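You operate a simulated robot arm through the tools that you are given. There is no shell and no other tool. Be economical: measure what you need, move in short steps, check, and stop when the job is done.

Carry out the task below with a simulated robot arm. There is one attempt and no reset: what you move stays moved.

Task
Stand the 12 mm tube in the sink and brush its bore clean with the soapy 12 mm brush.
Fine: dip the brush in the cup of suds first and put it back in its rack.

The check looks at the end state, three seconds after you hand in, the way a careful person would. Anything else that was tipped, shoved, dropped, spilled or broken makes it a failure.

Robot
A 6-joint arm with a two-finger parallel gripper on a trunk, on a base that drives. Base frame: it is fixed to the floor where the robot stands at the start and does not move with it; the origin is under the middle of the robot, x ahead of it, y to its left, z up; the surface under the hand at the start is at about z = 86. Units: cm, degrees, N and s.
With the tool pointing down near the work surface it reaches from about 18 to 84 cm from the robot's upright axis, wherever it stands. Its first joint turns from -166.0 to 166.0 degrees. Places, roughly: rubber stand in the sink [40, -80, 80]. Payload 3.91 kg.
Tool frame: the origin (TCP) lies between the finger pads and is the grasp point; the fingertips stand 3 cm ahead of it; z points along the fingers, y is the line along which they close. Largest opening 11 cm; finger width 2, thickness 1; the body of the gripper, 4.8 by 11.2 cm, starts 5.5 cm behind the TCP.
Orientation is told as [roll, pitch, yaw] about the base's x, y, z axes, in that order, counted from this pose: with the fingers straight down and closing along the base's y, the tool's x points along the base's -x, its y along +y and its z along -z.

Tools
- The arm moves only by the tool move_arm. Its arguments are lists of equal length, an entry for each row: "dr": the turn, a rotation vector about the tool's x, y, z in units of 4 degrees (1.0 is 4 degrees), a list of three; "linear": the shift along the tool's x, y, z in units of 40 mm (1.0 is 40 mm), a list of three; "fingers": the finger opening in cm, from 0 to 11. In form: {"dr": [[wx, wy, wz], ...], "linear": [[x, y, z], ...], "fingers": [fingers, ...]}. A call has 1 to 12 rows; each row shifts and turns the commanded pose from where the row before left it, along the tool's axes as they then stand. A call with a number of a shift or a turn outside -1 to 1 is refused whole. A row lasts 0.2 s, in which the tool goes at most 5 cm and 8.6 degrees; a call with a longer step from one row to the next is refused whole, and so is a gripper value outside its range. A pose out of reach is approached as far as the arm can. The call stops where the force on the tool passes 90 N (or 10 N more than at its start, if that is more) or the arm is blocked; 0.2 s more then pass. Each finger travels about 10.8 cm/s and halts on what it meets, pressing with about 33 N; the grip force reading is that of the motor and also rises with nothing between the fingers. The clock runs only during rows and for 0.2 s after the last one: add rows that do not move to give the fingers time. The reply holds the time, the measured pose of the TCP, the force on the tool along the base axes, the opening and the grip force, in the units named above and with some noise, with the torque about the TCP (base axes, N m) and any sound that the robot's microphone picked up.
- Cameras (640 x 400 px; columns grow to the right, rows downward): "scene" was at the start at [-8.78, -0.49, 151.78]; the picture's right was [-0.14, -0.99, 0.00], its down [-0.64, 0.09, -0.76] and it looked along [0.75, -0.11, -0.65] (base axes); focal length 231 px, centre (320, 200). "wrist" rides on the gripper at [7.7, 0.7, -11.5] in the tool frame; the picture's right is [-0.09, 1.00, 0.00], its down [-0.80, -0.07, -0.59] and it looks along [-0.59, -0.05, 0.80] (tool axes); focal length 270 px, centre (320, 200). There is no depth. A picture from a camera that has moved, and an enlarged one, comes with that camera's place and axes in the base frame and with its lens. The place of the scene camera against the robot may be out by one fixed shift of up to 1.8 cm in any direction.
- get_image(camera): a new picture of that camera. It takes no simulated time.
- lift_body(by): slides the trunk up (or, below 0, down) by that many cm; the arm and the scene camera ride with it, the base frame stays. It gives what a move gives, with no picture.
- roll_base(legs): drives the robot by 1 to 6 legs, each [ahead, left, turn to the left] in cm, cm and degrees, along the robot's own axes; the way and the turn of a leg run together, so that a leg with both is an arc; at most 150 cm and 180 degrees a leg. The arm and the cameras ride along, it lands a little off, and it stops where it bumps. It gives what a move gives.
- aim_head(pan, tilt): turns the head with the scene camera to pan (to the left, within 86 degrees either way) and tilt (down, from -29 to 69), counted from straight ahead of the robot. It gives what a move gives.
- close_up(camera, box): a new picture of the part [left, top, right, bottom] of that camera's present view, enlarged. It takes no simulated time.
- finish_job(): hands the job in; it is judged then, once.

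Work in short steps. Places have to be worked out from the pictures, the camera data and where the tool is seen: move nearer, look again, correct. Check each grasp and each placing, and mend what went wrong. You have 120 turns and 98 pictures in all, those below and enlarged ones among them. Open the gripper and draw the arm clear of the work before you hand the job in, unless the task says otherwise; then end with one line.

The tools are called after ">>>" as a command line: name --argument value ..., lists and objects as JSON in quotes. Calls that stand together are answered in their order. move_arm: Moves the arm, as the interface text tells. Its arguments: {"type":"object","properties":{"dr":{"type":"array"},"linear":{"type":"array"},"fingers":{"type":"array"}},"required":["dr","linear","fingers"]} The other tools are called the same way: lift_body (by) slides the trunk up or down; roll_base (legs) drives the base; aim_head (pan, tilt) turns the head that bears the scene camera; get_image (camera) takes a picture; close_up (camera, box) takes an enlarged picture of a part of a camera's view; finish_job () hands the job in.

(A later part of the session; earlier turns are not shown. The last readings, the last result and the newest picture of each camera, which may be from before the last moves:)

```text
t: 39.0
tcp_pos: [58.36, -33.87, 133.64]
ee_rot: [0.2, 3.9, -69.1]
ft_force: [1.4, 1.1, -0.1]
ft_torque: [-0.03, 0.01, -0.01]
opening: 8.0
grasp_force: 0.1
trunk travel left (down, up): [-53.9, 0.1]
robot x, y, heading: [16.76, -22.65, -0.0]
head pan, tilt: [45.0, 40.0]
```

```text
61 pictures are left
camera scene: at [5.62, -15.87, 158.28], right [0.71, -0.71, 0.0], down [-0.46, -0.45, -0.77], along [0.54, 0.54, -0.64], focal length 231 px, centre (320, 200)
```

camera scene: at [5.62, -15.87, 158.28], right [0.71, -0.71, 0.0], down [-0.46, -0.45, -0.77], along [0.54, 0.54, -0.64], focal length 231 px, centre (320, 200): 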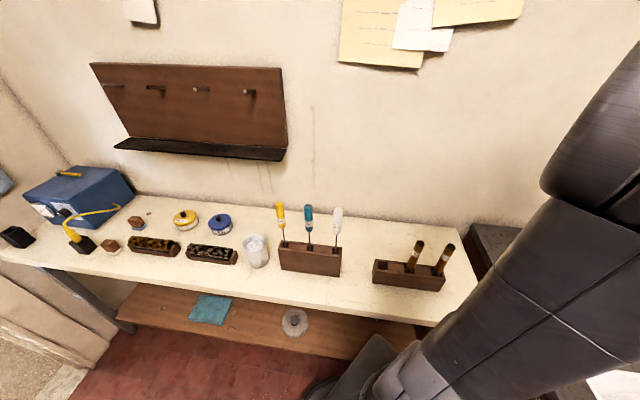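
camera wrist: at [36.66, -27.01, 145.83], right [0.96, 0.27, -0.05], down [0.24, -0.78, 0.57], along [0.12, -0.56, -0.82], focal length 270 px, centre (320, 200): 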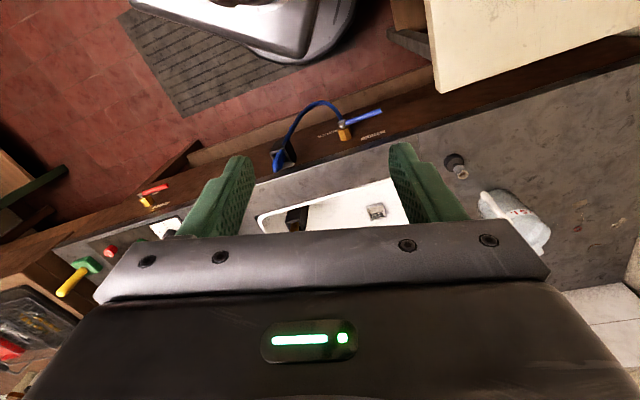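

Tool convention understood (roll = −tool x, pitch = tool y). Take a close-up of the brush rack and cup, and straighten pitch.

>>> move_arm --dr '[[0, -0.97, 0], [0, 0, 0]]' --linear '[[0, 0, 0], [0, 0, 0]]' --fingers '[8, 8]'

>>> close_up --camera "scene" --box '[230, 190, 360, 290]'

```text
t: 39.6
tcp_pos: [58.25, -34.0, 133.56]
ee_rot: [0.2, -0.2, -69.2]
ft_force: [-0.7, 0.2, 0.6]
ft_torque: [0.0, -0.01, 0.02]
opening: 7.99
grasp_force: 0.0
trunk travel left (down, up): [-53.9, 0.1]
robot x, y, heading: [16.84, -22.68, 0.2]
head pan, tilt: [45.0, 40.0]
```

```text
4.00 times, centred on (295, 240) of scene
camera zoom: at [5.53, -15.87, 158.28], right [0.71, -0.71, 0.0], down [-0.45, -0.45, -0.77], along [0.54, 0.54, -0.64], focal length 922 px, centre (420, 40)
```

zoom: 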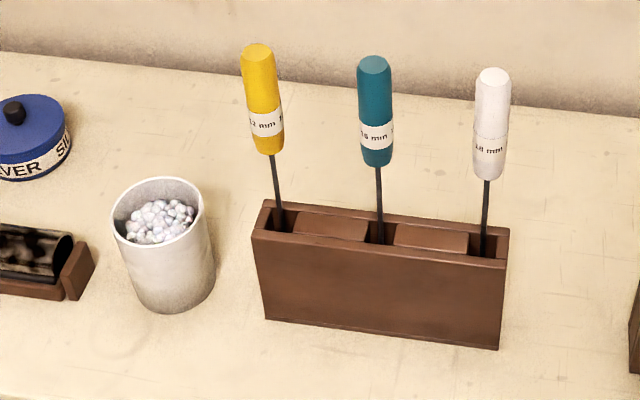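

Yellow 12 mm brush: vertical at about [34, 30], handle z≈102–114. Cup ≈ [25.5, 36], rim ≈ 97. I turn the hand to yaw ≈ 39 so it will close along the rack with its camera on the robot side.

>>> move_arm --dr '[[0, 0, -1], [0, 0, -1], [0, 0, -1], [0, 0, -1], [0, 0, -1], [0, 0, -1], [0, 0, -1], [0, 0, -1], [0, 0, -1], [0, 0, -1], [0, 0, -1], [0, 0, -1]]' --linear '[[0, 0, 0], [0, 0, 0], [0, 0, 0], [0, 0, 0], [0, 0, 0], [0, 0, 0], [0, 0, 0], [0, 0, 0], [0, 0, 0], [0, 0, 0], [0, 0, 0], [0, 0, 0]]' --fingers '[8, 8, 8, 8, 8, 8, 8, 8, 8, 8, 8, 8]'

>>> move_arm --dr '[[0, 0, -1], [0, 0, -1], [0, 0, -1], [0, 0, -1], [0, 0, -1], [0, 0, -1], [0, 0, -1], [0, 0, -1], [0, 0, -1], [0, 0, -1], [0, 0, -1], [0, 0, -1]]' --linear '[[0, 0, 0], [0, 0, 0], [0, 0, 0], [0, 0, 0], [0, 0, 0], [0, 0, 0], [0, 0, 0], [0, 0, 0], [0, 0, 0], [0, 0, 0], [0, 0, 0], [0, 0, 0]]' --fingers '[8, 8, 8, 8, 8, 8, 8, 8, 8, 8, 8, 8]'

>>> move_arm --dr '[[0, 0, -1], [0, 0, -1], [0, 0, -1]]' --linear '[[0, 0, 0], [0, 0, 0], [0, 0, 0]]' --fingers '[8, 8, 8]'

```text
t: 42.2
tcp_pos: [58.19, -34.08, 133.71]
ee_rot: [0.0, -0.1, -21.2]
ft_force: [-0.2, -0.5, -0.2]
ft_torque: [-0.03, 0.0, -0.01]
opening: 8.0
grasp_force: 0.1
trunk travel left (down, up): [-53.9, 0.1]
robot x, y, heading: [16.48, -22.9, 0.4]
head pan, tilt: [45.0, 40.0]
```

```text
t: 44.8
tcp_pos: [58.3, -34.06, 133.65]
ee_rot: [-0.2, -0.1, 26.8]
ft_force: [-0.7, 0.4, 0.2]
ft_torque: [-0.02, -0.03, 0.02]
opening: 7.97
grasp_force: 0.0
trunk travel left (down, up): [-53.9, 0.1]
robot x, y, heading: [16.86, -22.54, -0.1]
head pan, tilt: [45.0, 40.0]
```

```text
t: 45.6
tcp_pos: [58.12, -34.02, 133.62]
ee_rot: [-0.1, -0.1, 38.8]
ft_force: [0.3, 0.0, -0.7]
ft_torque: [-0.02, 0.01, 0.0]
opening: 8.0
grasp_force: 0.0
trunk travel left (down, up): [-53.9, 0.1]
robot x, y, heading: [16.9, -22.37, -0.0]
head pan, tilt: [45.0, 40.0]
```

Now translate to above the brush.

>>> move_arm --dr '[[0, 0, 0], [0, 0, 0], [0, 0, 0], [0, 0, 0], [0, 0, 0], [0, 0, 0], [0, 0, 0], [0, 0, 0], [0, 0, 0], [0, 0, 0], [0, 0, 0], [0, 0, 0]]' --linear '[[-0.3, 1, 0], [-0.3, 1, 0], [-0.3, 1, 0], [-0.3, 1, 0], [-0.3, 1, 0], [-0.3, 1, 0], [-0.3, 1, 0], [-0.3, 1, 0], [-0.3, 1, 0], [-0.3, 1, 0], [-0.3, 1, 0], [-0.3, 1, 0]]' --fingers '[6, 6, 6, 6, 6, 6, 6, 6, 6, 6, 6, 6]'

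>>> move_arm --dr '[[0, 0, 0], [0, 0, 0], [0, 0, 0], [0, 0, 0]]' --linear '[[-0.3, 1, 0], [-0.3, 1, 0], [-0.3, 1, 0], [-0.3, 1, 0]]' --fingers '[6, 6, 6, 6]'

>>> get_image --camera "wrist"

>>> get_image --camera "scene"

```text
t: 48.2
tcp_pos: [39.31, 12.57, 133.56]
ee_rot: [-0.3, 0.0, 38.9]
ft_force: [0.2, 0.5, -0.2]
ft_torque: [-0.03, -0.04, -0.03]
opening: 5.99
grasp_force: 0.0
trunk travel left (down, up): [-53.9, 0.1]
robot x, y, heading: [16.62, -22.79, -0.1]
head pan, tilt: [45.0, 40.0]
```

```text
t: 49.2
tcp_pos: [33.07, 28.06, 133.46]
ee_rot: [-0.3, 0.0, 38.8]
ft_force: [-0.8, 0.9, 0.1]
ft_torque: [-0.04, 0.01, -0.01]
opening: 6.01
grasp_force: 0.1
trunk travel left (down, up): [-53.9, 0.1]
robot x, y, heading: [16.58, -22.72, -0.1]
head pan, tilt: [45.0, 40.0]
```

```text
59 pictures are left
camera wrist: at [26.52, 23.77, 144.73], right [-0.56, 0.83, 0.0], down [0.67, 0.45, 0.6], along [0.5, 0.33, -0.8], focal length 270 px, centre (320, 200)
```

wrist: 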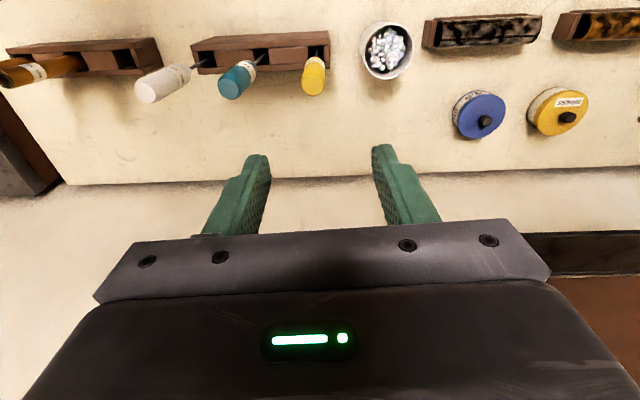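

```text
58 pictures are left
camera scene: at [5.47, -15.7, 158.27], right [0.71, -0.71, 0.0], down [-0.45, -0.46, -0.77], along [0.54, 0.54, -0.64], focal length 231 px, centre (320, 200)
```

scene: 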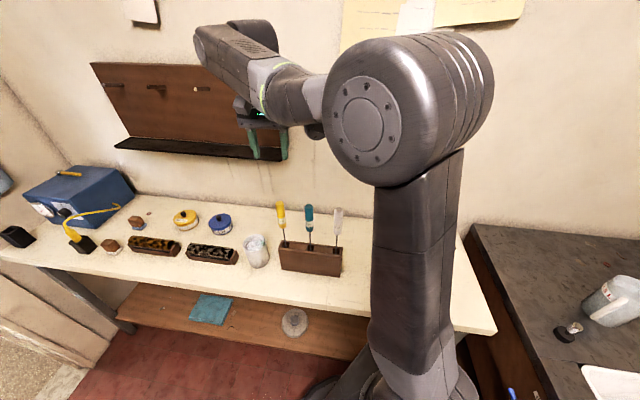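

Brush ≈ [33.4, 27.4] from here. Descend 11 cm and re-look.

>>> move_arm --dr '[[0, 0, 0], [0, 0, 0], [0, 0, 0], [0, 0, 0]]' --linear '[[0, 0, 0.9], [0, 0, 0.9], [0, 0, 0.9], [0, 0, 0]]' --fingers '[6, 6, 6, 6]'

>>> get_image --camera "wrist"

>>> close_up --camera "scene" --box '[230, 170, 360, 290]'

```text
t: 50.2
tcp_pos: [33.13, 27.87, 122.71]
ee_rot: [-0.2, -0.1, 38.8]
ft_force: [-0.1, 0.3, 0.3]
ft_torque: [0.01, 0.02, 0.04]
opening: 6.02
grasp_force: 0.0
trunk travel left (down, up): [-53.9, 0.1]
robot x, y, heading: [16.73, -22.48, 0.1]
head pan, tilt: [45.0, 40.0]
```

```text
57 pictures are left
camera wrist: at [26.55, 23.58, 133.99], right [-0.56, 0.83, 0.0], down [0.67, 0.45, 0.6], along [0.5, 0.33, -0.8], focal length 270 px, centre (320, 200)
```

wrist: 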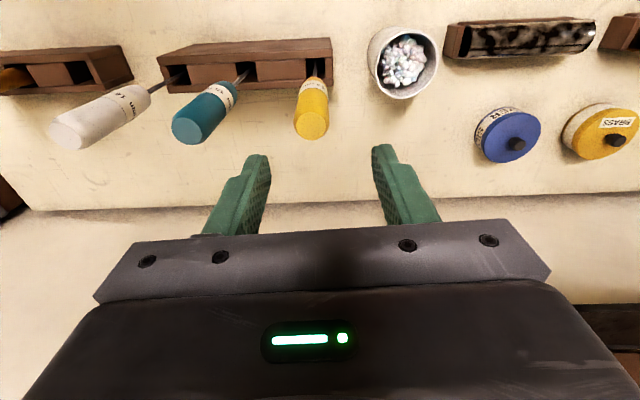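

```text
3.33 times, centred on (295, 230) of scene
camera zoom: at [5.5, -15.86, 158.28], right [0.71, -0.71, 0.0], down [-0.45, -0.45, -0.77], along [0.54, 0.54, -0.64], focal length 769 px, centre (403, 100)
```

zoom: 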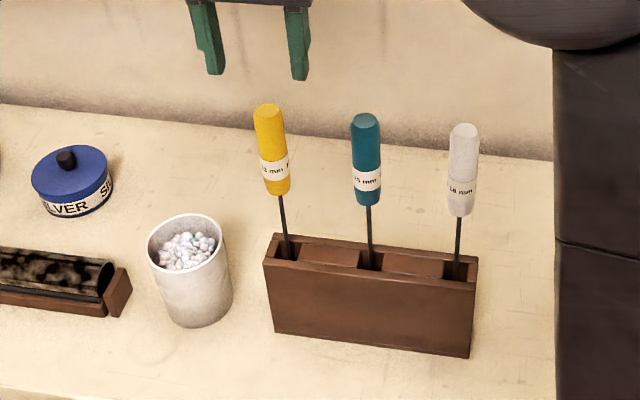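

On the tool axis the handle top falls at z≈113.7 and offset ~0.6 cm in −y of the tool. Correct and descend to z≈110.7.

>>> move_arm --dr '[[0, 0, 0], [0, 0, 0], [0, 0, 0], [0, 0, 0], [0, 0, 0]]' --linear '[[0, -0.15, 0], [0, 0, 0.5], [0, 0, 0.5], [0, 0, 0.5], [0, 0, 0]]' --fingers '[6, 6, 6, 6, 6]'

>>> get_image --camera "wrist"

```text
t: 51.4
tcp_pos: [33.49, 27.45, 116.77]
ee_rot: [-0.2, -0.1, 38.8]
ft_force: [0.8, 0.0, 0.0]
ft_torque: [-0.01, 0.0, 0.01]
opening: 6.01
grasp_force: 0.0
trunk travel left (down, up): [-53.9, 0.1]
robot x, y, heading: [16.42, -22.48, -0.2]
head pan, tilt: [45.0, 40.0]
```

```text
55 pictures are left
camera wrist: at [27.05, 23.17, 128.02], right [-0.56, 0.83, 0.0], down [0.67, 0.45, 0.6], along [0.5, 0.33, -0.8], focal length 270 px, centre (320, 200)
```

wrist: 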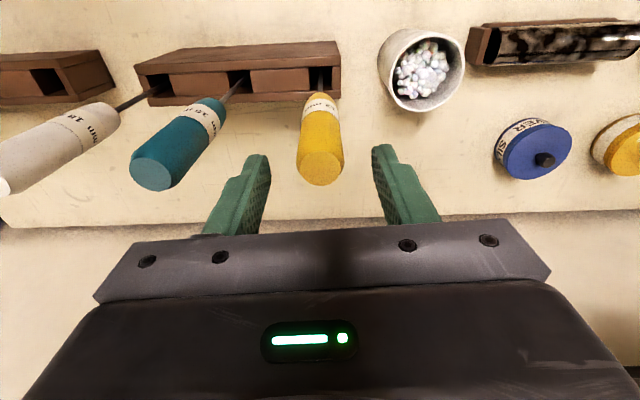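

Well centred now. Descend 6 cm and close.

>>> move_arm --dr '[[0, 0, 0], [0, 0, 0], [0, 0, 0], [0, 0, 0]]' --linear '[[0, 0, 0.5], [0, 0, 0.5], [0, 0, 0.5], [0, 0, 0]]' --fingers '[6, 6, 6, 6]'

>>> get_image --camera "wrist"

>>> close_up --camera "scene" --box '[230, 150, 360, 270]'

```text
t: 52.4
tcp_pos: [33.53, 27.35, 110.96]
ee_rot: [-0.1, -0.2, 38.9]
ft_force: [-0.2, 0.0, 24.1]
ft_torque: [-0.13, 0.24, 0.01]
opening: 5.98
grasp_force: 0.1
trunk travel left (down, up): [-53.9, 0.1]
robot x, y, heading: [16.92, -22.63, 0.2]
head pan, tilt: [45.0, 40.0]
```

```text
54 pictures are left
camera wrist: at [27.04, 22.98, 122.24], right [-0.56, 0.83, 0.0], down [0.67, 0.45, 0.6], along [0.5, 0.33, -0.8], focal length 270 px, centre (320, 200)
```

wrist: 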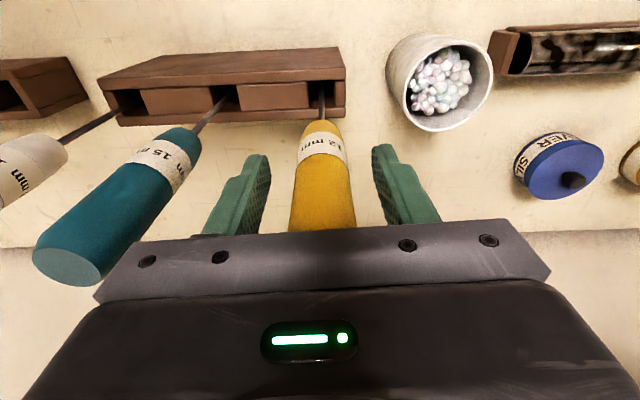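

```text
3.33 times, centred on (295, 210) of scene
camera zoom: at [5.45, -16.02, 158.32], right [0.71, -0.71, 0.0], down [-0.45, -0.45, -0.77], along [0.54, 0.54, -0.64], focal length 769 px, centre (403, 167)
```

zoom: 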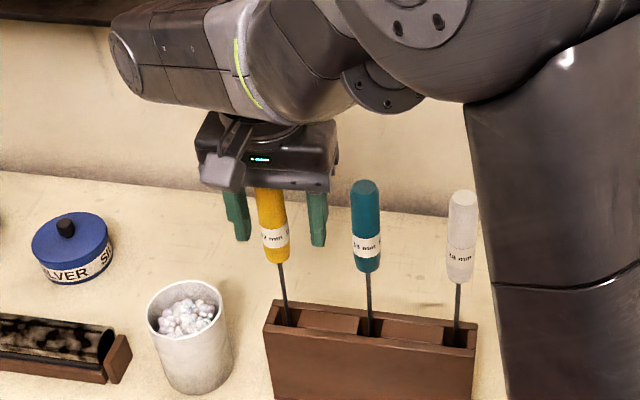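

The palm is pressing on the handle top (24 N up), so the handle top is ~116.4. Back up 1.5 cm, then close.

>>> move_arm --dr '[[0, 0, 0], [0, 0, 0], [0, 0, 0], [0, 0, 0], [0, 0, 0]]' --linear '[[0, 0, -0.4], [0, 0, 0], [0, 0, 0], [0, 0, 0], [0, 0, 0]]' --fingers '[6, 4.5, 3, 2, 2]'

>>> get_image --camera "wrist"

```text
t: 53.6
tcp_pos: [33.51, 27.37, 112.21]
ee_rot: [-0.2, 0.0, 38.8]
ft_force: [0.5, -0.2, 0.7]
ft_torque: [0.01, -0.02, -0.02]
opening: 1.99
grasp_force: 0.1
trunk travel left (down, up): [-53.9, 0.1]
robot x, y, heading: [17.05, -22.22, 0.1]
head pan, tilt: [45.0, 40.0]
```

```text
52 pictures are left
camera wrist: at [27.1, 23.08, 123.62], right [-0.56, 0.83, 0.0], down [0.67, 0.45, 0.6], along [0.5, 0.33, -0.8], focal length 270 px, centre (320, 200)
```

wrist: 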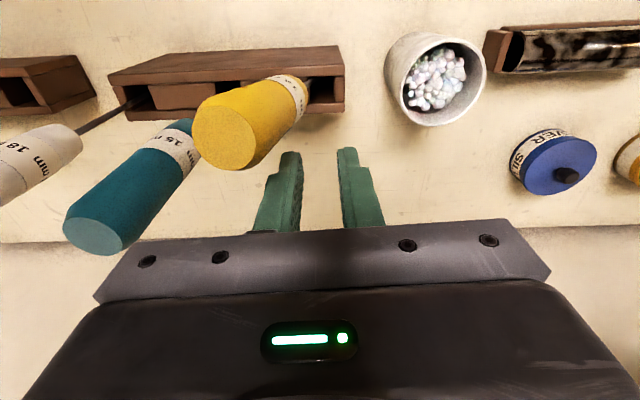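

The fingers closed behind the handle; the brush now leans toward the robot in its slot. Rise straight up and look.

>>> move_arm --dr '[[0, 0, 0], [0, 0, 0], [0, 0, 0], [0, 0, 0], [0, 0, 0]]' --linear '[[0, 0, -0.6], [0, 0, -1], [0, 0, -1], [0, 0, -1], [0, 0, 0]]' --fingers '[2, 2, 2, 2, 2]'

>>> get_image --camera "wrist"

>>> close_up --camera "scene" --box '[220, 170, 360, 290]'

```text
t: 54.8
tcp_pos: [33.4, 27.54, 126.72]
ee_rot: [-0.3, 0.0, 38.7]
ft_force: [-0.3, 1.0, 0.1]
ft_torque: [0.03, -0.01, -0.03]
opening: 2.0
grasp_force: 0.1
trunk travel left (down, up): [-53.9, 0.1]
robot x, y, heading: [16.5, -22.4, -0.2]
head pan, tilt: [45.0, 40.0]
```

```text
51 pictures are left
camera wrist: at [26.95, 23.26, 138.01], right [-0.56, 0.83, 0.0], down [0.67, 0.45, 0.6], along [0.5, 0.33, -0.8], focal length 270 px, centre (320, 200)
```

wrist: 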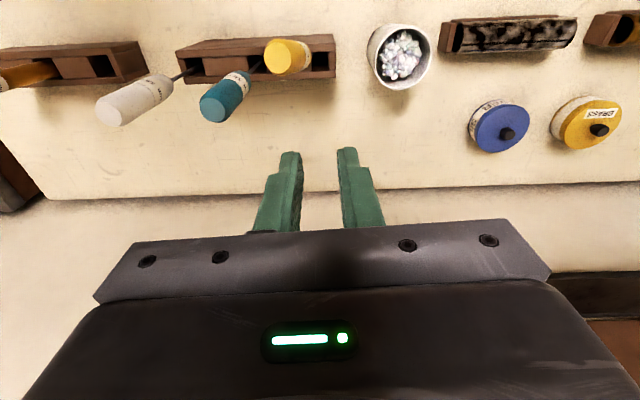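

```text
3.33 times, centred on (290, 230) of scene
camera zoom: at [5.51, -15.83, 158.27], right [0.71, -0.71, 0.0], down [-0.45, -0.45, -0.77], along [0.54, 0.54, -0.64], focal length 769 px, centre (420, 100)
```

zoom: 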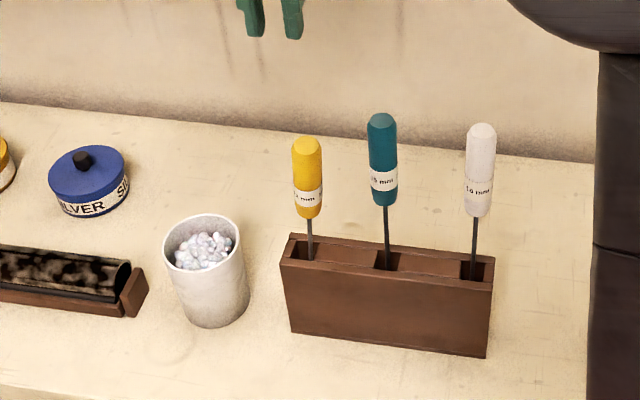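

Combining both cameras (with the scene offset seen at the fingertips): brush cap now ≈ [31.4, 22.9, 116], leaning ~7.5° toward the robot. I move above it, tilt the tool along its axis, and recheck.

>>> move_arm --dr '[[0, 0, 0], [0, 0, 0], [-0.575, -0.745, 0], [-0.575, -0.745, 0], [0, 0, 0]]' --linear '[[0.63, -0.35, 0.5], [0.63, -0.35, 0.5], [0, 0, 0], [0, 0, 0], [0, 0, 0]]' --fingers '[4, 5.5, 5.5, 5.5, 5.5]'

>>> get_image --camera "wrist"

>>> close_up --camera "scene" --box '[220, 170, 360, 290]'

```text
t: 56.0
tcp_pos: [31.26, 22.12, 122.71]
ee_rot: [4.4, -6.1, 38.6]
ft_force: [0.0, 0.2, -0.1]
ft_torque: [0.03, -0.01, -0.01]
opening: 5.51
grasp_force: 0.0
trunk travel left (down, up): [-53.9, 0.1]
robot x, y, heading: [16.32, -22.45, 0.2]
head pan, tilt: [45.0, 40.0]
```

```text
49 pictures are left
camera wrist: at [24.48, 16.43, 133.16], right [-0.56, 0.83, 0.09], down [0.65, 0.37, 0.67], along [0.52, 0.43, -0.74], focal length 270 px, centre (320, 200)
```

wrist: 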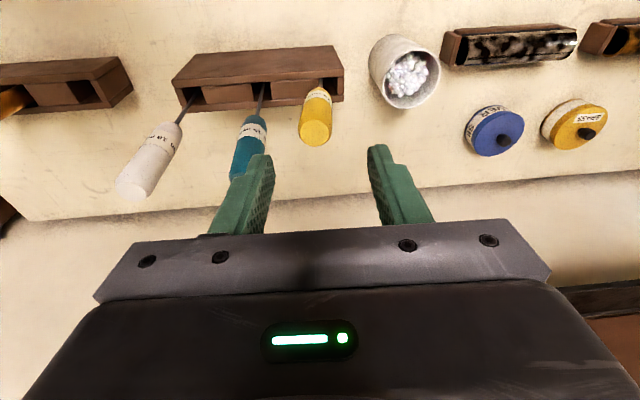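

```text
3.33 times, centred on (290, 230) of scene
camera zoom: at [5.51, -15.83, 158.27], right [0.71, -0.71, 0.0], down [-0.45, -0.45, -0.77], along [0.54, 0.54, -0.64], focal length 769 px, centre (420, 100)
```

zoom: 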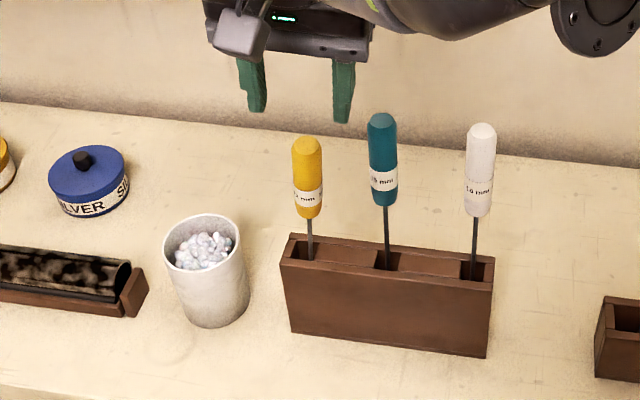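

Aligned in the lean direction; handle ~0.4 cm to −y. Correct, advance 6 cm along the axis, and look.

>>> move_arm --dr '[[0, 0, 0], [0, 0, 0], [0, 0, 0], [0, 0, 0]]' --linear '[[0, -0.1, 0], [0, 0, 0.75], [0, 0, 0.75], [0, 0, 0]]' --fingers '[5.5, 5.5, 5.5, 5.5]'

>>> get_image --camera "wrist"

>>> close_up --camera "scene" --box '[240, 170, 340, 260]'

```text
t: 57.0
tcp_pos: [31.54, 22.61, 116.77]
ee_rot: [4.4, -6.1, 38.7]
ft_force: [-0.5, 0.5, 0.2]
ft_torque: [0.02, 0.03, -0.01]
opening: 5.52
grasp_force: 0.1
trunk travel left (down, up): [-53.9, 0.1]
robot x, y, heading: [16.94, -22.47, -0.1]
head pan, tilt: [45.0, 40.0]
```

```text
47 pictures are left
camera wrist: at [24.82, 16.97, 127.25], right [-0.56, 0.83, 0.09], down [0.65, 0.37, 0.67], along [0.52, 0.43, -0.74], focal length 270 px, centre (320, 200)
```

wrist: 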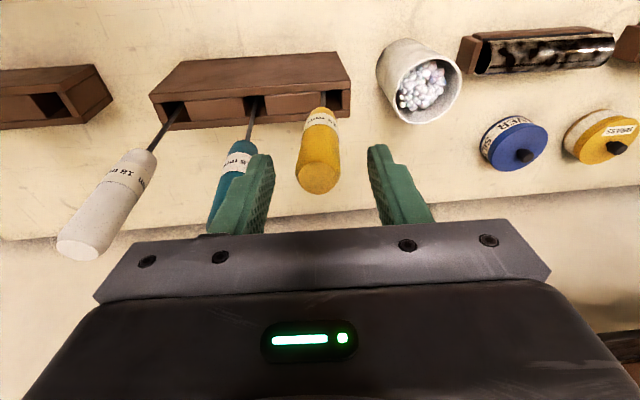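

```text
4.44 times, centred on (290, 215) of scene
camera zoom: at [5.51, -15.87, 158.28], right [0.71, -0.71, 0.0], down [-0.45, -0.45, -0.77], along [0.54, 0.54, -0.64], focal length 1025 px, centre (453, 133)
```

zoom: 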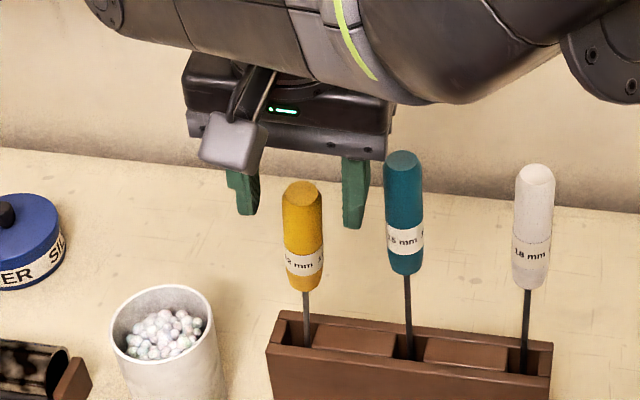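

Aligned well. Advance 3.8 cm more (staying clear of the teal handle), then close.

>>> move_arm --dr '[[0, 0, 0], [0, 0, 0], [0, 0, 0]]' --linear '[[0, 0, 0.5], [0, 0, 0.45], [0, 0, 0]]' --fingers '[5.5, 5.5, 5.5]'

>>> get_image --camera "wrist"

>>> close_up --camera "scene" --box '[240, 170, 340, 260]'

```text
t: 57.8
tcp_pos: [31.72, 23.01, 113.21]
ee_rot: [4.4, -6.1, 38.7]
ft_force: [0.2, 0.1, 0.4]
ft_torque: [0.01, -0.01, -0.02]
opening: 5.52
grasp_force: 0.1
trunk travel left (down, up): [-53.9, 0.1]
robot x, y, heading: [16.75, -22.55, 0.2]
head pan, tilt: [45.0, 40.0]
```

```text
45 pictures are left
camera wrist: at [24.95, 17.37, 123.58], right [-0.56, 0.83, 0.09], down [0.65, 0.37, 0.67], along [0.52, 0.43, -0.74], focal length 270 px, centre (320, 200)
```

wrist: 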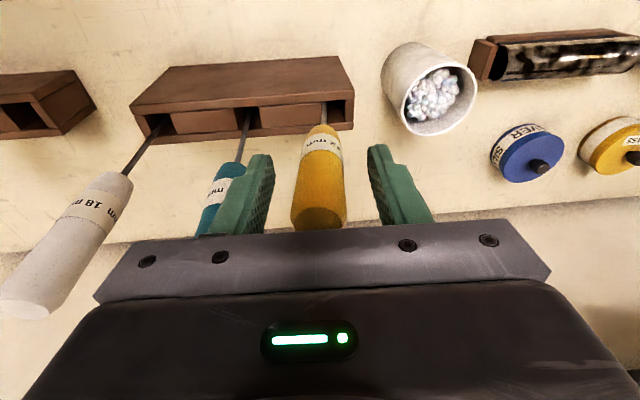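

```text
4.44 times, centred on (290, 215) of scene
camera zoom: at [5.51, -15.85, 158.27], right [0.71, -0.71, 0.0], down [-0.45, -0.45, -0.77], along [0.54, 0.54, -0.64], focal length 1025 px, centre (453, 133)
```

zoom: 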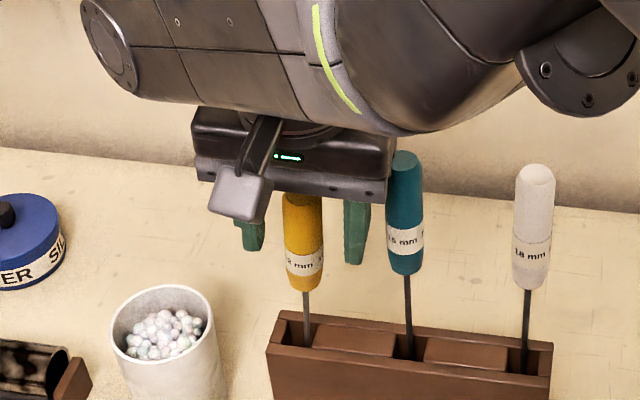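

Geometry consistent (neck at d≈8 on the axis). Close.

>>> move_arm --dr '[[0, 0, 0], [0, 0, 0], [0, 0, 0], [0, 0, 0], [0, 0, 0]]' --linear '[[0, 0, 0], [0, 0, 0], [0, 0, 0], [0, 0, 0], [0, 0, 0]]' --fingers '[4.5, 3.5, 2.5, 2, 2]'

>>> get_image --camera "wrist"

```text
t: 59.0
tcp_pos: [31.59, 23.16, 113.14]
ee_rot: [4.4, -6.0, 38.5]
ft_force: [-5.1, 7.5, 0.8]
ft_torque: [0.98, 0.96, 0.21]
opening: 2.44
grasp_force: 33.2
trunk travel left (down, up): [-53.9, 0.1]
robot x, y, heading: [16.69, -22.52, -0.0]
head pan, tilt: [45.0, 40.0]
```

```text
43 pictures are left
camera wrist: at [24.85, 17.49, 123.59], right [-0.56, 0.83, 0.09], down [0.65, 0.37, 0.67], along [0.52, 0.43, -0.74], focal length 270 px, centre (320, 200)
```

wrist: 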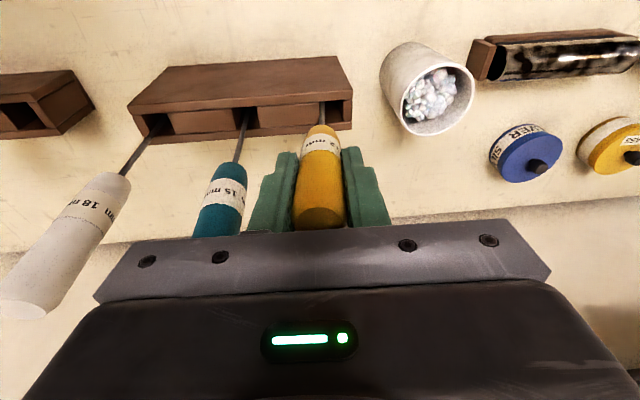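

Held at 2.44 cm. Lift along the brush's own axis, slowly at first.

>>> move_arm --dr '[[0, 0, 0], [0, 0, 0], [0, 0, 0], [0, 0, 0], [0, 0, 0], [0, 0, 0], [0, 0, 0]]' --linear '[[0, 0, -0.3], [0, 0, -0.5], [0, 0, -0.6], [0, 0, -0.6], [0, 0, -0.6], [0, 0, -0.6], [0, 0, -0.6]]' --fingers '[2, 2, 2, 2, 2, 2, 2]'

>>> get_image --camera "wrist"

>>> get_image --camera "scene"

```text
t: 60.6
tcp_pos: [31.31, 20.83, 128.27]
ee_rot: [4.4, -6.0, 38.6]
ft_force: [0.0, -0.5, -0.6]
ft_torque: [0.02, 0.01, 0.01]
opening: 2.41
grasp_force: 33.0
trunk travel left (down, up): [-53.9, 0.1]
robot x, y, heading: [16.44, -22.29, -0.0]
head pan, tilt: [45.0, 40.0]
```

```text
42 pictures are left
camera wrist: at [24.59, 15.28, 138.65], right [-0.56, 0.83, 0.08], down [0.65, 0.37, 0.67], along [0.52, 0.43, -0.74], focal length 270 px, centre (320, 200)
```

wrist: 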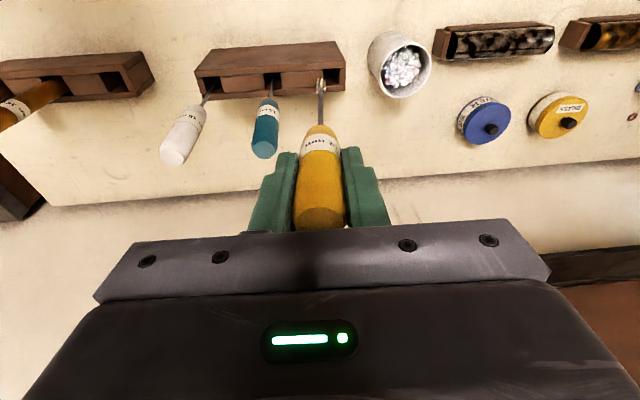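

```text
41 pictures are left
camera scene: at [5.52, -15.89, 158.27], right [0.71, -0.71, 0.0], down [-0.45, -0.45, -0.77], along [0.54, 0.54, -0.64], focal length 231 px, centre (320, 200)
```

scene: 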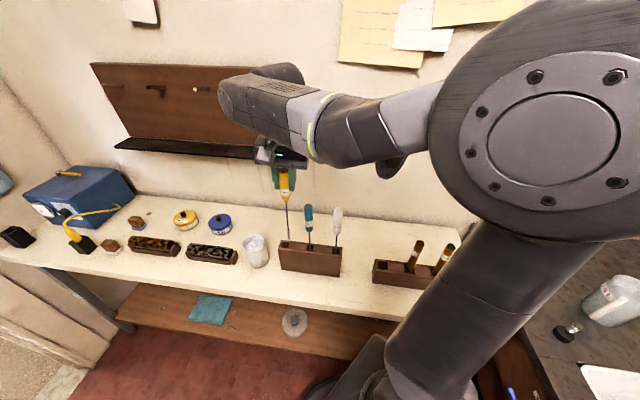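

Lift a bit more, then untilt to vertical and check the brush shape.

>>> move_arm --dr '[[0, 0, 0], [0, 0, 0], [0, 0, 0], [0.575, 0.745, 0], [0.575, 0.745, 0], [0, 0, 0]]' --linear '[[0, 0, -0.5], [0, 0, -0.5], [0, 0, -0.5], [0, 0, 0], [0, 0, 0], [0, 0, 0]]' --fingers '[2, 2, 2, 2, 2, 2]'

>>> close_up --camera "scene" --box '[220, 130, 360, 280]'

>>> close_up --camera "wrist" --box '[240, 30, 440, 230]'

```text
t: 62.0
tcp_pos: [31.27, 20.34, 134.02]
ee_rot: [-0.1, -0.2, 38.8]
ft_force: [-0.4, 0.6, -0.3]
ft_torque: [0.02, -0.02, 0.0]
opening: 2.4
grasp_force: 33.1
trunk travel left (down, up): [-53.9, 0.1]
robot x, y, heading: [16.69, -22.79, -0.1]
head pan, tilt: [45.0, 40.0]
```

```text
2.67 times, centred on (290, 205) of scene
camera zoom: at [5.51, -15.86, 158.27], right [0.71, -0.71, 0.0], down [-0.45, -0.45, -0.77], along [0.54, 0.54, -0.64], focal length 615 px, centre (400, 187)
```

zoom: 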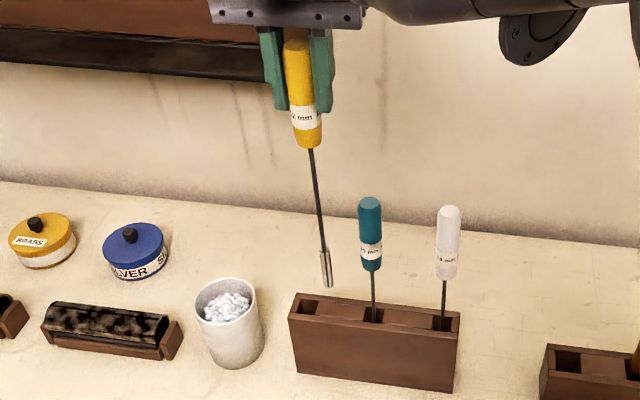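

```text
2.00 times, centred on (340, 130) of wrist
camera zoom: at [24.7, 16.05, 145.35], right [-0.56, 0.83, 0.0], down [0.67, 0.45, 0.6], along [0.5, 0.33, -0.8], focal length 541 px, centre (280, 340)
```

zoom: 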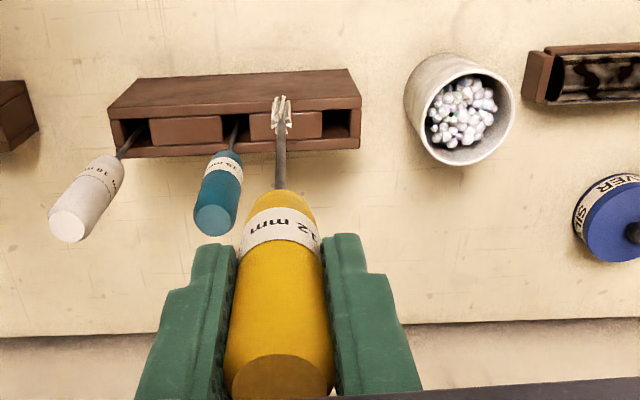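

Brush is vertical in the grip, tip about 25.5 cm below the TCP. Cup centre ≈ [25.9, 34.6], rim ≈ 98. Move over it and lower the tip to just above the rim.

>>> move_arm --dr '[[0, 0, 0], [0, 0, 0], [0, 0, 0], [0, 0, 0], [0, 0, 0], [0, 0, 0], [0, 0, 0]]' --linear '[[-0.3, 0.9, 0], [-0.3, 0.9, 0], [-0.3, 0.9, 0], [-0.29, 0.92, 0], [0, 0, 0.7], [0, 0, 0.7], [0, 0, 0]]' --fingers '[2, 2, 2, 2, 2, 2, 2]'

>>> get_image --camera "wrist"

>>> close_up --camera "scene" --box '[210, 150, 330, 280]'

```text
t: 63.6
tcp_pos: [25.92, 34.45, 128.29]
ee_rot: [-0.2, 0.0, 38.9]
ft_force: [-0.2, -0.4, -0.9]
ft_torque: [-0.05, 0.02, 0.0]
opening: 2.39
grasp_force: 33.6
trunk travel left (down, up): [-53.9, 0.1]
robot x, y, heading: [16.67, -22.64, -0.2]
head pan, tilt: [45.0, 40.0]
```

```text
38 pictures are left
camera wrist: at [19.41, 30.21, 139.57], right [-0.56, 0.83, 0.0], down [0.67, 0.45, 0.6], along [0.5, 0.33, -0.8], focal length 270 px, centre (320, 200)
```

wrist: 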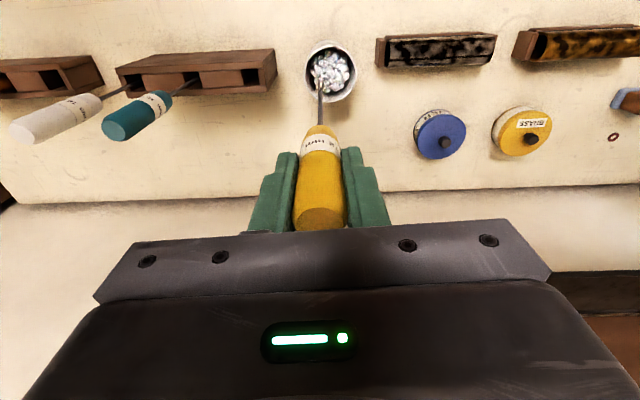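

```text
3.08 times, centred on (270, 215) of scene
camera zoom: at [5.51, -15.86, 158.28], right [0.71, -0.71, 0.0], down [-0.45, -0.45, -0.77], along [0.54, 0.54, -0.64], focal length 710 px, centre (474, 154)
```

zoom: 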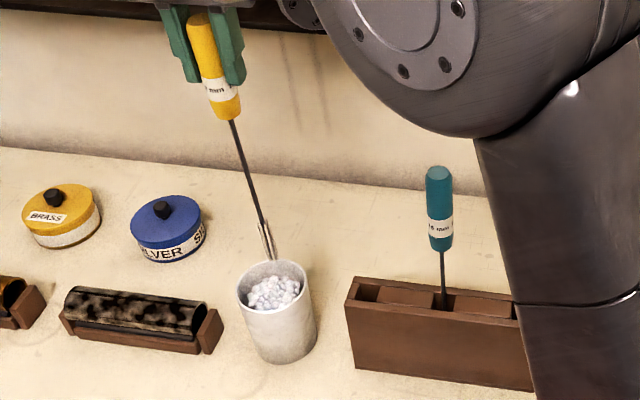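

Cup centre is ~1 cm to tool +y. Correct, and lower 4.5 cm to the suds, then look.

>>> move_arm --dr '[[0, 0, 0], [0, 0, 0], [0, 0, 0], [0, 0, 0]]' --linear '[[0, 0.25, 0], [0, 0, 0.5], [0, 0, 0.6], [0, 0, 0]]' --fingers '[2, 2, 2, 2]'

>>> close_up --camera "wrist" --box '[270, 20, 390, 140]'

>>> close_up --camera "scene" --box '[210, 170, 310, 280]'

```text
t: 64.6
tcp_pos: [25.28, 35.5, 124.07]
ee_rot: [-0.1, -0.1, 38.8]
ft_force: [0.3, -0.4, -0.8]
ft_torque: [-0.01, -0.03, -0.01]
opening: 2.4
grasp_force: 32.6
trunk travel left (down, up): [-53.9, 0.1]
robot x, y, heading: [16.7, -22.41, -0.0]
head pan, tilt: [45.0, 40.0]
```

```text
3.33 times, centred on (330, 80) of wrist
camera zoom: at [18.83, 31.13, 135.26], right [-0.56, 0.83, 0.0], down [0.67, 0.45, 0.6], along [0.5, 0.33, -0.8], focal length 901 px, centre (287, 600)
```

zoom: 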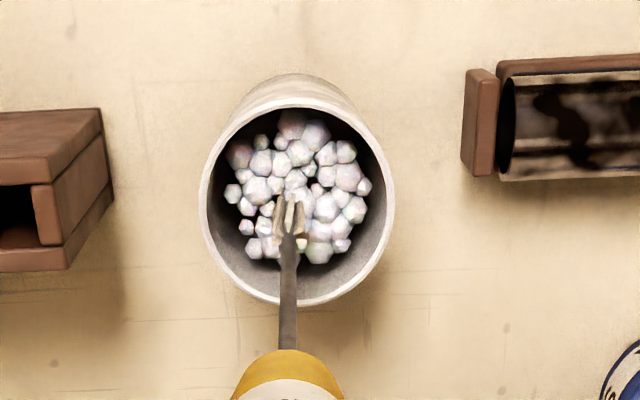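

```text
3.64 times, centred on (260, 225) of scene
camera zoom: at [5.51, -15.85, 158.27], right [0.71, -0.71, 0.0], down [-0.45, -0.45, -0.77], along [0.54, 0.54, -0.64], focal length 839 px, centre (538, 109)
```

zoom: 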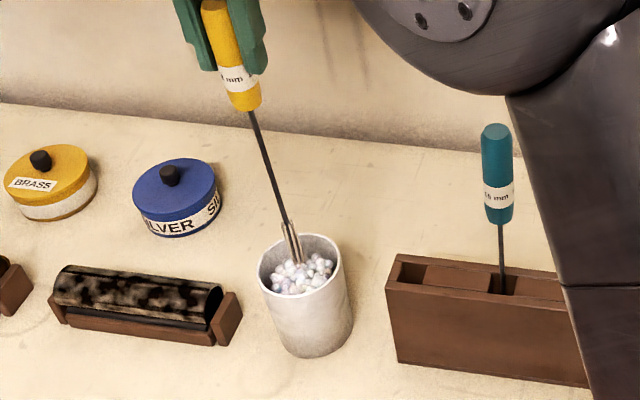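

Tip is centred in the cup. Dip 7 cm down.

>>> move_arm --dr '[[0, 0, 0], [0, 0, 0], [0, 0, 0], [0, 0, 0], [0, 0, 0], [0, 0, 0], [0, 0, 0]]' --linear '[[0, 0, 0.4], [0, 0, 0.4], [0, 0, 0.4], [0, 0, 0.3], [0, 0, 0.25], [0, 0, 0], [0, 0, 0]]' --fingers '[2, 2, 2, 2, 2, 2, 2]'

>>> close_up --camera "wrist" --box '[270, 20, 390, 140]'

```text
t: 66.2
tcp_pos: [25.28, 35.29, 116.99]
ee_rot: [-0.2, -0.1, 38.8]
ft_force: [-0.3, -0.1, -0.1]
ft_torque: [-0.01, -0.01, -0.04]
opening: 2.38
grasp_force: 32.8
trunk travel left (down, up): [-53.9, 0.1]
robot x, y, heading: [16.54, -22.57, 0.0]
head pan, tilt: [45.0, 40.0]
```

```text
3.33 times, centred on (330, 80) of wrist
camera zoom: at [18.87, 31.04, 128.29], right [-0.56, 0.83, 0.0], down [0.67, 0.45, 0.6], along [0.5, 0.33, -0.8], focal length 901 px, centre (287, 600)
```

zoom: 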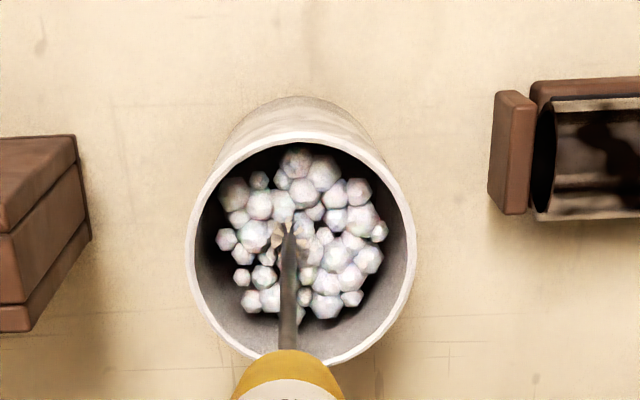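

The head is just entering the suds. Lower 2 cm more with force check, and hold.

>>> move_arm --dr '[[0, 0, 0], [0, 0, 0], [0, 0, 0], [0, 0, 0], [0, 0, 0]]' --linear '[[0, 0, 0.2], [0, 0, 0.15], [0, 0, 0.15], [0, 0, 0], [0, 0, 0]]' --fingers '[2, 2, 2, 2, 2]'

>>> close_up --camera "wrist" --box '[270, 20, 390, 140]'

```text
t: 67.4
tcp_pos: [25.17, 35.29, 115.05]
ee_rot: [-0.2, -0.1, 38.8]
ft_force: [0.3, 0.4, -0.6]
ft_torque: [0.02, 0.03, 0.04]
opening: 2.41
grasp_force: 32.8
trunk travel left (down, up): [-53.9, 0.1]
robot x, y, heading: [16.56, -22.56, -0.1]
head pan, tilt: [45.0, 40.0]
```

```text
3.33 times, centred on (330, 80) of wrist
camera zoom: at [18.79, 31.07, 126.35], right [-0.56, 0.83, 0.0], down [0.67, 0.45, 0.6], along [0.5, 0.33, -0.8], focal length 901 px, centre (287, 600)
```

zoom: 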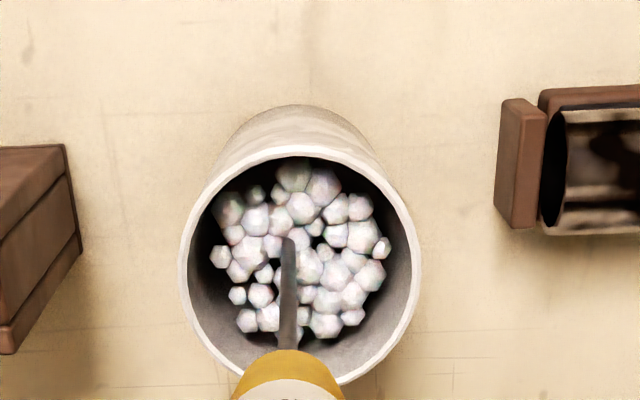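

Head is submerged in the suds. Lift straight out to z≈137.

>>> move_arm --dr '[[0, 0, 0], [0, 0, 0], [0, 0, 0], [0, 0, 0], [0, 0, 0], [0, 0, 0], [0, 0, 0]]' --linear '[[0, 0, -0.4], [0, 0, -0.8], [0, 0, -0.9], [0, 0, -0.9], [0, 0, -1], [0, 0, -1], [0, 0, -0.5]]' --fingers '[2, 2, 2, 2, 2, 2, 2]'

>>> close_up --camera "scene" --box '[210, 120, 330, 270]'

```text
t: 69.0
tcp_pos: [25.12, 35.45, 136.79]
ee_rot: [-0.3, -0.1, 38.8]
ft_force: [-0.3, -0.1, -0.3]
ft_torque: [0.02, -0.03, -0.04]
opening: 2.38
grasp_force: 32.9
trunk travel left (down, up): [-53.9, 0.1]
robot x, y, heading: [16.36, -22.72, 0.2]
head pan, tilt: [45.0, 40.0]
```

```text
2.67 times, centred on (270, 195) of scene
camera zoom: at [5.51, -15.83, 158.27], right [0.71, -0.71, 0.0], down [-0.45, -0.45, -0.77], along [0.54, 0.54, -0.64], focal length 615 px, centre (453, 213)
```

zoom: 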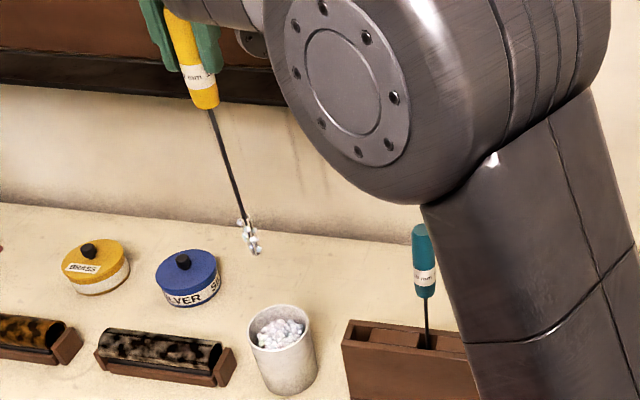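

The brush carries suds. Travel, waypoint by waypoint, clear of the other brushes.

>>> move_arm --dr '[[0, 0, 0], [0, 0, 0], [0, 0, 0], [0, 0, 0], [0, 0, 0], [0, 0, 0], [0, 0, 0], [0, 0, 0], [0, 0, 0], [0, 0, 0]]' --linear '[[0.205, -0.97, 0], [0.205, -0.97, 0], [0.205, -0.97, 0], [0.205, -0.97, 0], [0.205, -0.97, 0], [0.205, -0.97, 0], [0.205, -0.97, 0], [0.205, -0.97, 0], [0.205, -0.97, 0], [0.205, -0.97, 0]]' --fingers '[2, 2, 2, 2, 2, 2, 2, 2, 2, 2]'

>>> move_arm --dr '[[0, 0, 0], [0, 0, 0], [0, 0, 0], [0, 0, 0], [0, 0, 0], [0, 0, 0], [0, 0, 0], [0, 0, 0], [0, 0, 0]]' --linear '[[0.275, -0.92, 0], [0.275, -0.92, 0], [0.275, -0.92, 0], [0.275, -0.92, 0], [0.275, -0.92, 0], [0.275, -0.92, 0], [0.275, -0.92, 0], [0.275, -0.92, 0], [0.275, -0.92, 0]]' --fingers '[2, 2, 2, 2, 2, 2, 2, 2, 2]'

```text
t: 71.2
tcp_pos: [43.03, -0.38, 137.04]
ee_rot: [-0.2, 0.0, 38.9]
ft_force: [0.5, -0.2, -0.5]
ft_torque: [0.01, 0.01, 0.03]
opening: 2.36
grasp_force: 32.8
trunk travel left (down, up): [-53.9, 0.1]
robot x, y, heading: [16.86, -22.56, 0.1]
head pan, tilt: [45.0, 40.0]
```

```text
t: 73.2
tcp_pos: [56.27, -32.24, 137.04]
ee_rot: [-0.1, -0.1, 38.9]
ft_force: [0.6, -0.7, -0.5]
ft_torque: [-0.02, 0.02, 0.01]
opening: 2.39
grasp_force: 33.2
trunk travel left (down, up): [-53.9, 0.1]
robot x, y, heading: [16.53, -22.76, 0.0]
head pan, tilt: [45.0, 40.0]
```

Rotate to yaw ≈ −52 in place, and turn the head to the sink.

>>> move_arm --dr '[[0, 0, 1], [0, 0, 1], [0, 0, 1], [0, 0, 1], [0, 0, 1], [0, 0, 1], [0, 0, 1], [0, 0, 1], [0, 0, 1], [0, 0, 1], [0, 0, 1], [0, 0, 1]]' --linear '[[0, 0, 0], [0, 0, 0], [0, 0, 0], [0, 0, 0], [0, 0, 0], [0, 0, 0], [0, 0, 0], [0, 0, 0], [0, 0, 0], [0, 0, 0], [0, 0, 0], [0, 0, 0]]' --fingers '[2, 2, 2, 2, 2, 2, 2, 2, 2, 2, 2, 2]'

>>> move_arm --dr '[[0, 0, 1], [0, 0, 1], [0, 0, 1], [0, 0, 1], [0, 0, 1], [0, 0, 1], [0, 0, 1], [0, 0, 1], [0, 0, 1], [0, 0, 1], [0, 0, 0.7]]' --linear '[[0, 0, 0], [0, 0, 0], [0, 0, 0], [0, 0, 0], [0, 0, 0], [0, 0, 0], [0, 0, 0], [0, 0, 0], [0, 0, 0], [0, 0, 0], [0, 0, 0]]' --fingers '[2, 2, 2, 2, 2, 2, 2, 2, 2, 2, 2]'

>>> aim_head --pan -55 --tilt 35

```text
t: 75.8
tcp_pos: [56.24, -32.02, 137.16]
ee_rot: [0.0, -0.2, -9.2]
ft_force: [0.0, -0.5, -0.6]
ft_torque: [0.02, -0.01, -0.02]
opening: 2.4
grasp_force: 32.8
trunk travel left (down, up): [-53.9, 0.1]
robot x, y, heading: [16.38, -22.33, 0.1]
head pan, tilt: [45.0, 40.0]
```

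```text
t: 78.2
tcp_pos: [56.19, -32.02, 137.12]
ee_rot: [0.1, -0.1, -52.1]
ft_force: [-1.1, 0.4, -0.2]
ft_torque: [-0.01, -0.03, 0.0]
opening: 2.42
grasp_force: 32.8
trunk travel left (down, up): [-53.9, 0.1]
robot x, y, heading: [16.55, -22.47, 0.1]
head pan, tilt: [45.0, 40.0]
```

```text
t: 79.9
tcp_pos: [56.21, -31.94, 137.11]
ee_rot: [0.2, -0.3, -52.0]
ft_force: [0.6, 0.1, 0.2]
ft_torque: [-0.04, -0.02, 0.0]
opening: 2.42
grasp_force: 33.4
trunk travel left (down, up): [-53.9, 0.1]
robot x, y, heading: [16.99, -22.43, -0.1]
head pan, tilt: [-55.0, 35.0]
```

Carry the brush over the tube, tip ~11 cm above it.

>>> move_arm --dr '[[0, 0, 0], [0, 0, 0], [0, 0, 0], [0, 0, 0], [0, 0, 0], [0, 0, 0], [0, 0, 0], [0, 0, 0], [0, 0, 0], [0, 0, 0], [0, 0, 0], [0, 0, 0]]' --linear '[[-0.536, -0.8375, 0], [-0.536, -0.8375, 0], [-0.536, -0.8375, 0], [-0.536, -0.8375, 0], [-0.536, -0.8375, 0], [-0.536, -0.8375, 0], [-0.536, -0.8375, 0], [-0.536, -0.8375, 0], [-0.536, -0.8375, 0], [-0.536, -0.8375, 0], [-0.536, -0.8375, 0], [-0.536, -0.8375, 0]]' --fingers '[2, 2, 2, 2, 2, 2, 2, 2, 2, 2, 2, 2]'

>>> close_up --camera "wrist" --box '[260, 20, 380, 140]'

>>> get_image --camera "scene"

```text
t: 82.5
tcp_pos: [40.24, -77.34, 137.38]
ee_rot: [0.3, -0.2, -52.0]
ft_force: [-0.2, -0.4, 0.3]
ft_torque: [-0.02, 0.01, 0.05]
opening: 2.4
grasp_force: 33.5
trunk travel left (down, up): [-53.9, 0.1]
robot x, y, heading: [16.78, -22.9, -0.2]
head pan, tilt: [-55.0, 35.0]
```

```text
3.33 times, centred on (320, 80) of wrist
camera zoom: at [35.96, -70.81, 148.55], right [0.84, 0.54, 0.0], down [0.44, -0.68, 0.6], along [0.33, -0.5, -0.8], focal length 901 px, centre (320, 600)
```

zoom: 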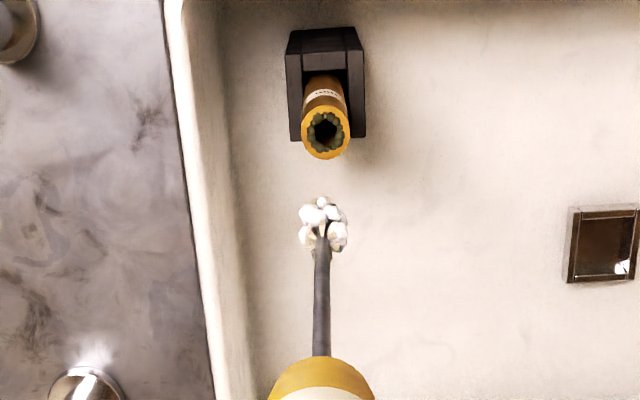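

```text
30 pictures are left
camera scene: at [4.55, -29.28, 159.02], right [-0.82, -0.57, 0.0], down [-0.33, 0.47, -0.82], along [0.47, -0.67, -0.57], focal length 231 px, centre (320, 200)
```

scene: 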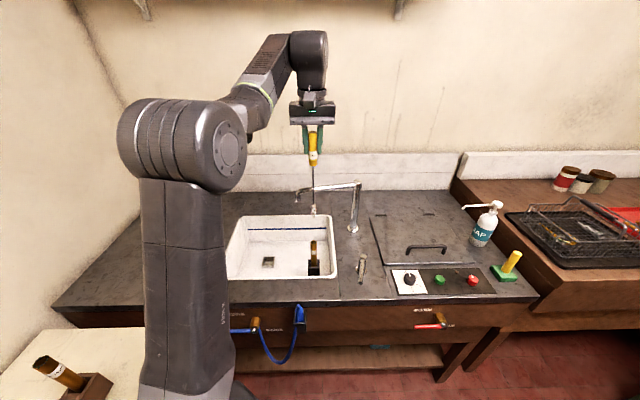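

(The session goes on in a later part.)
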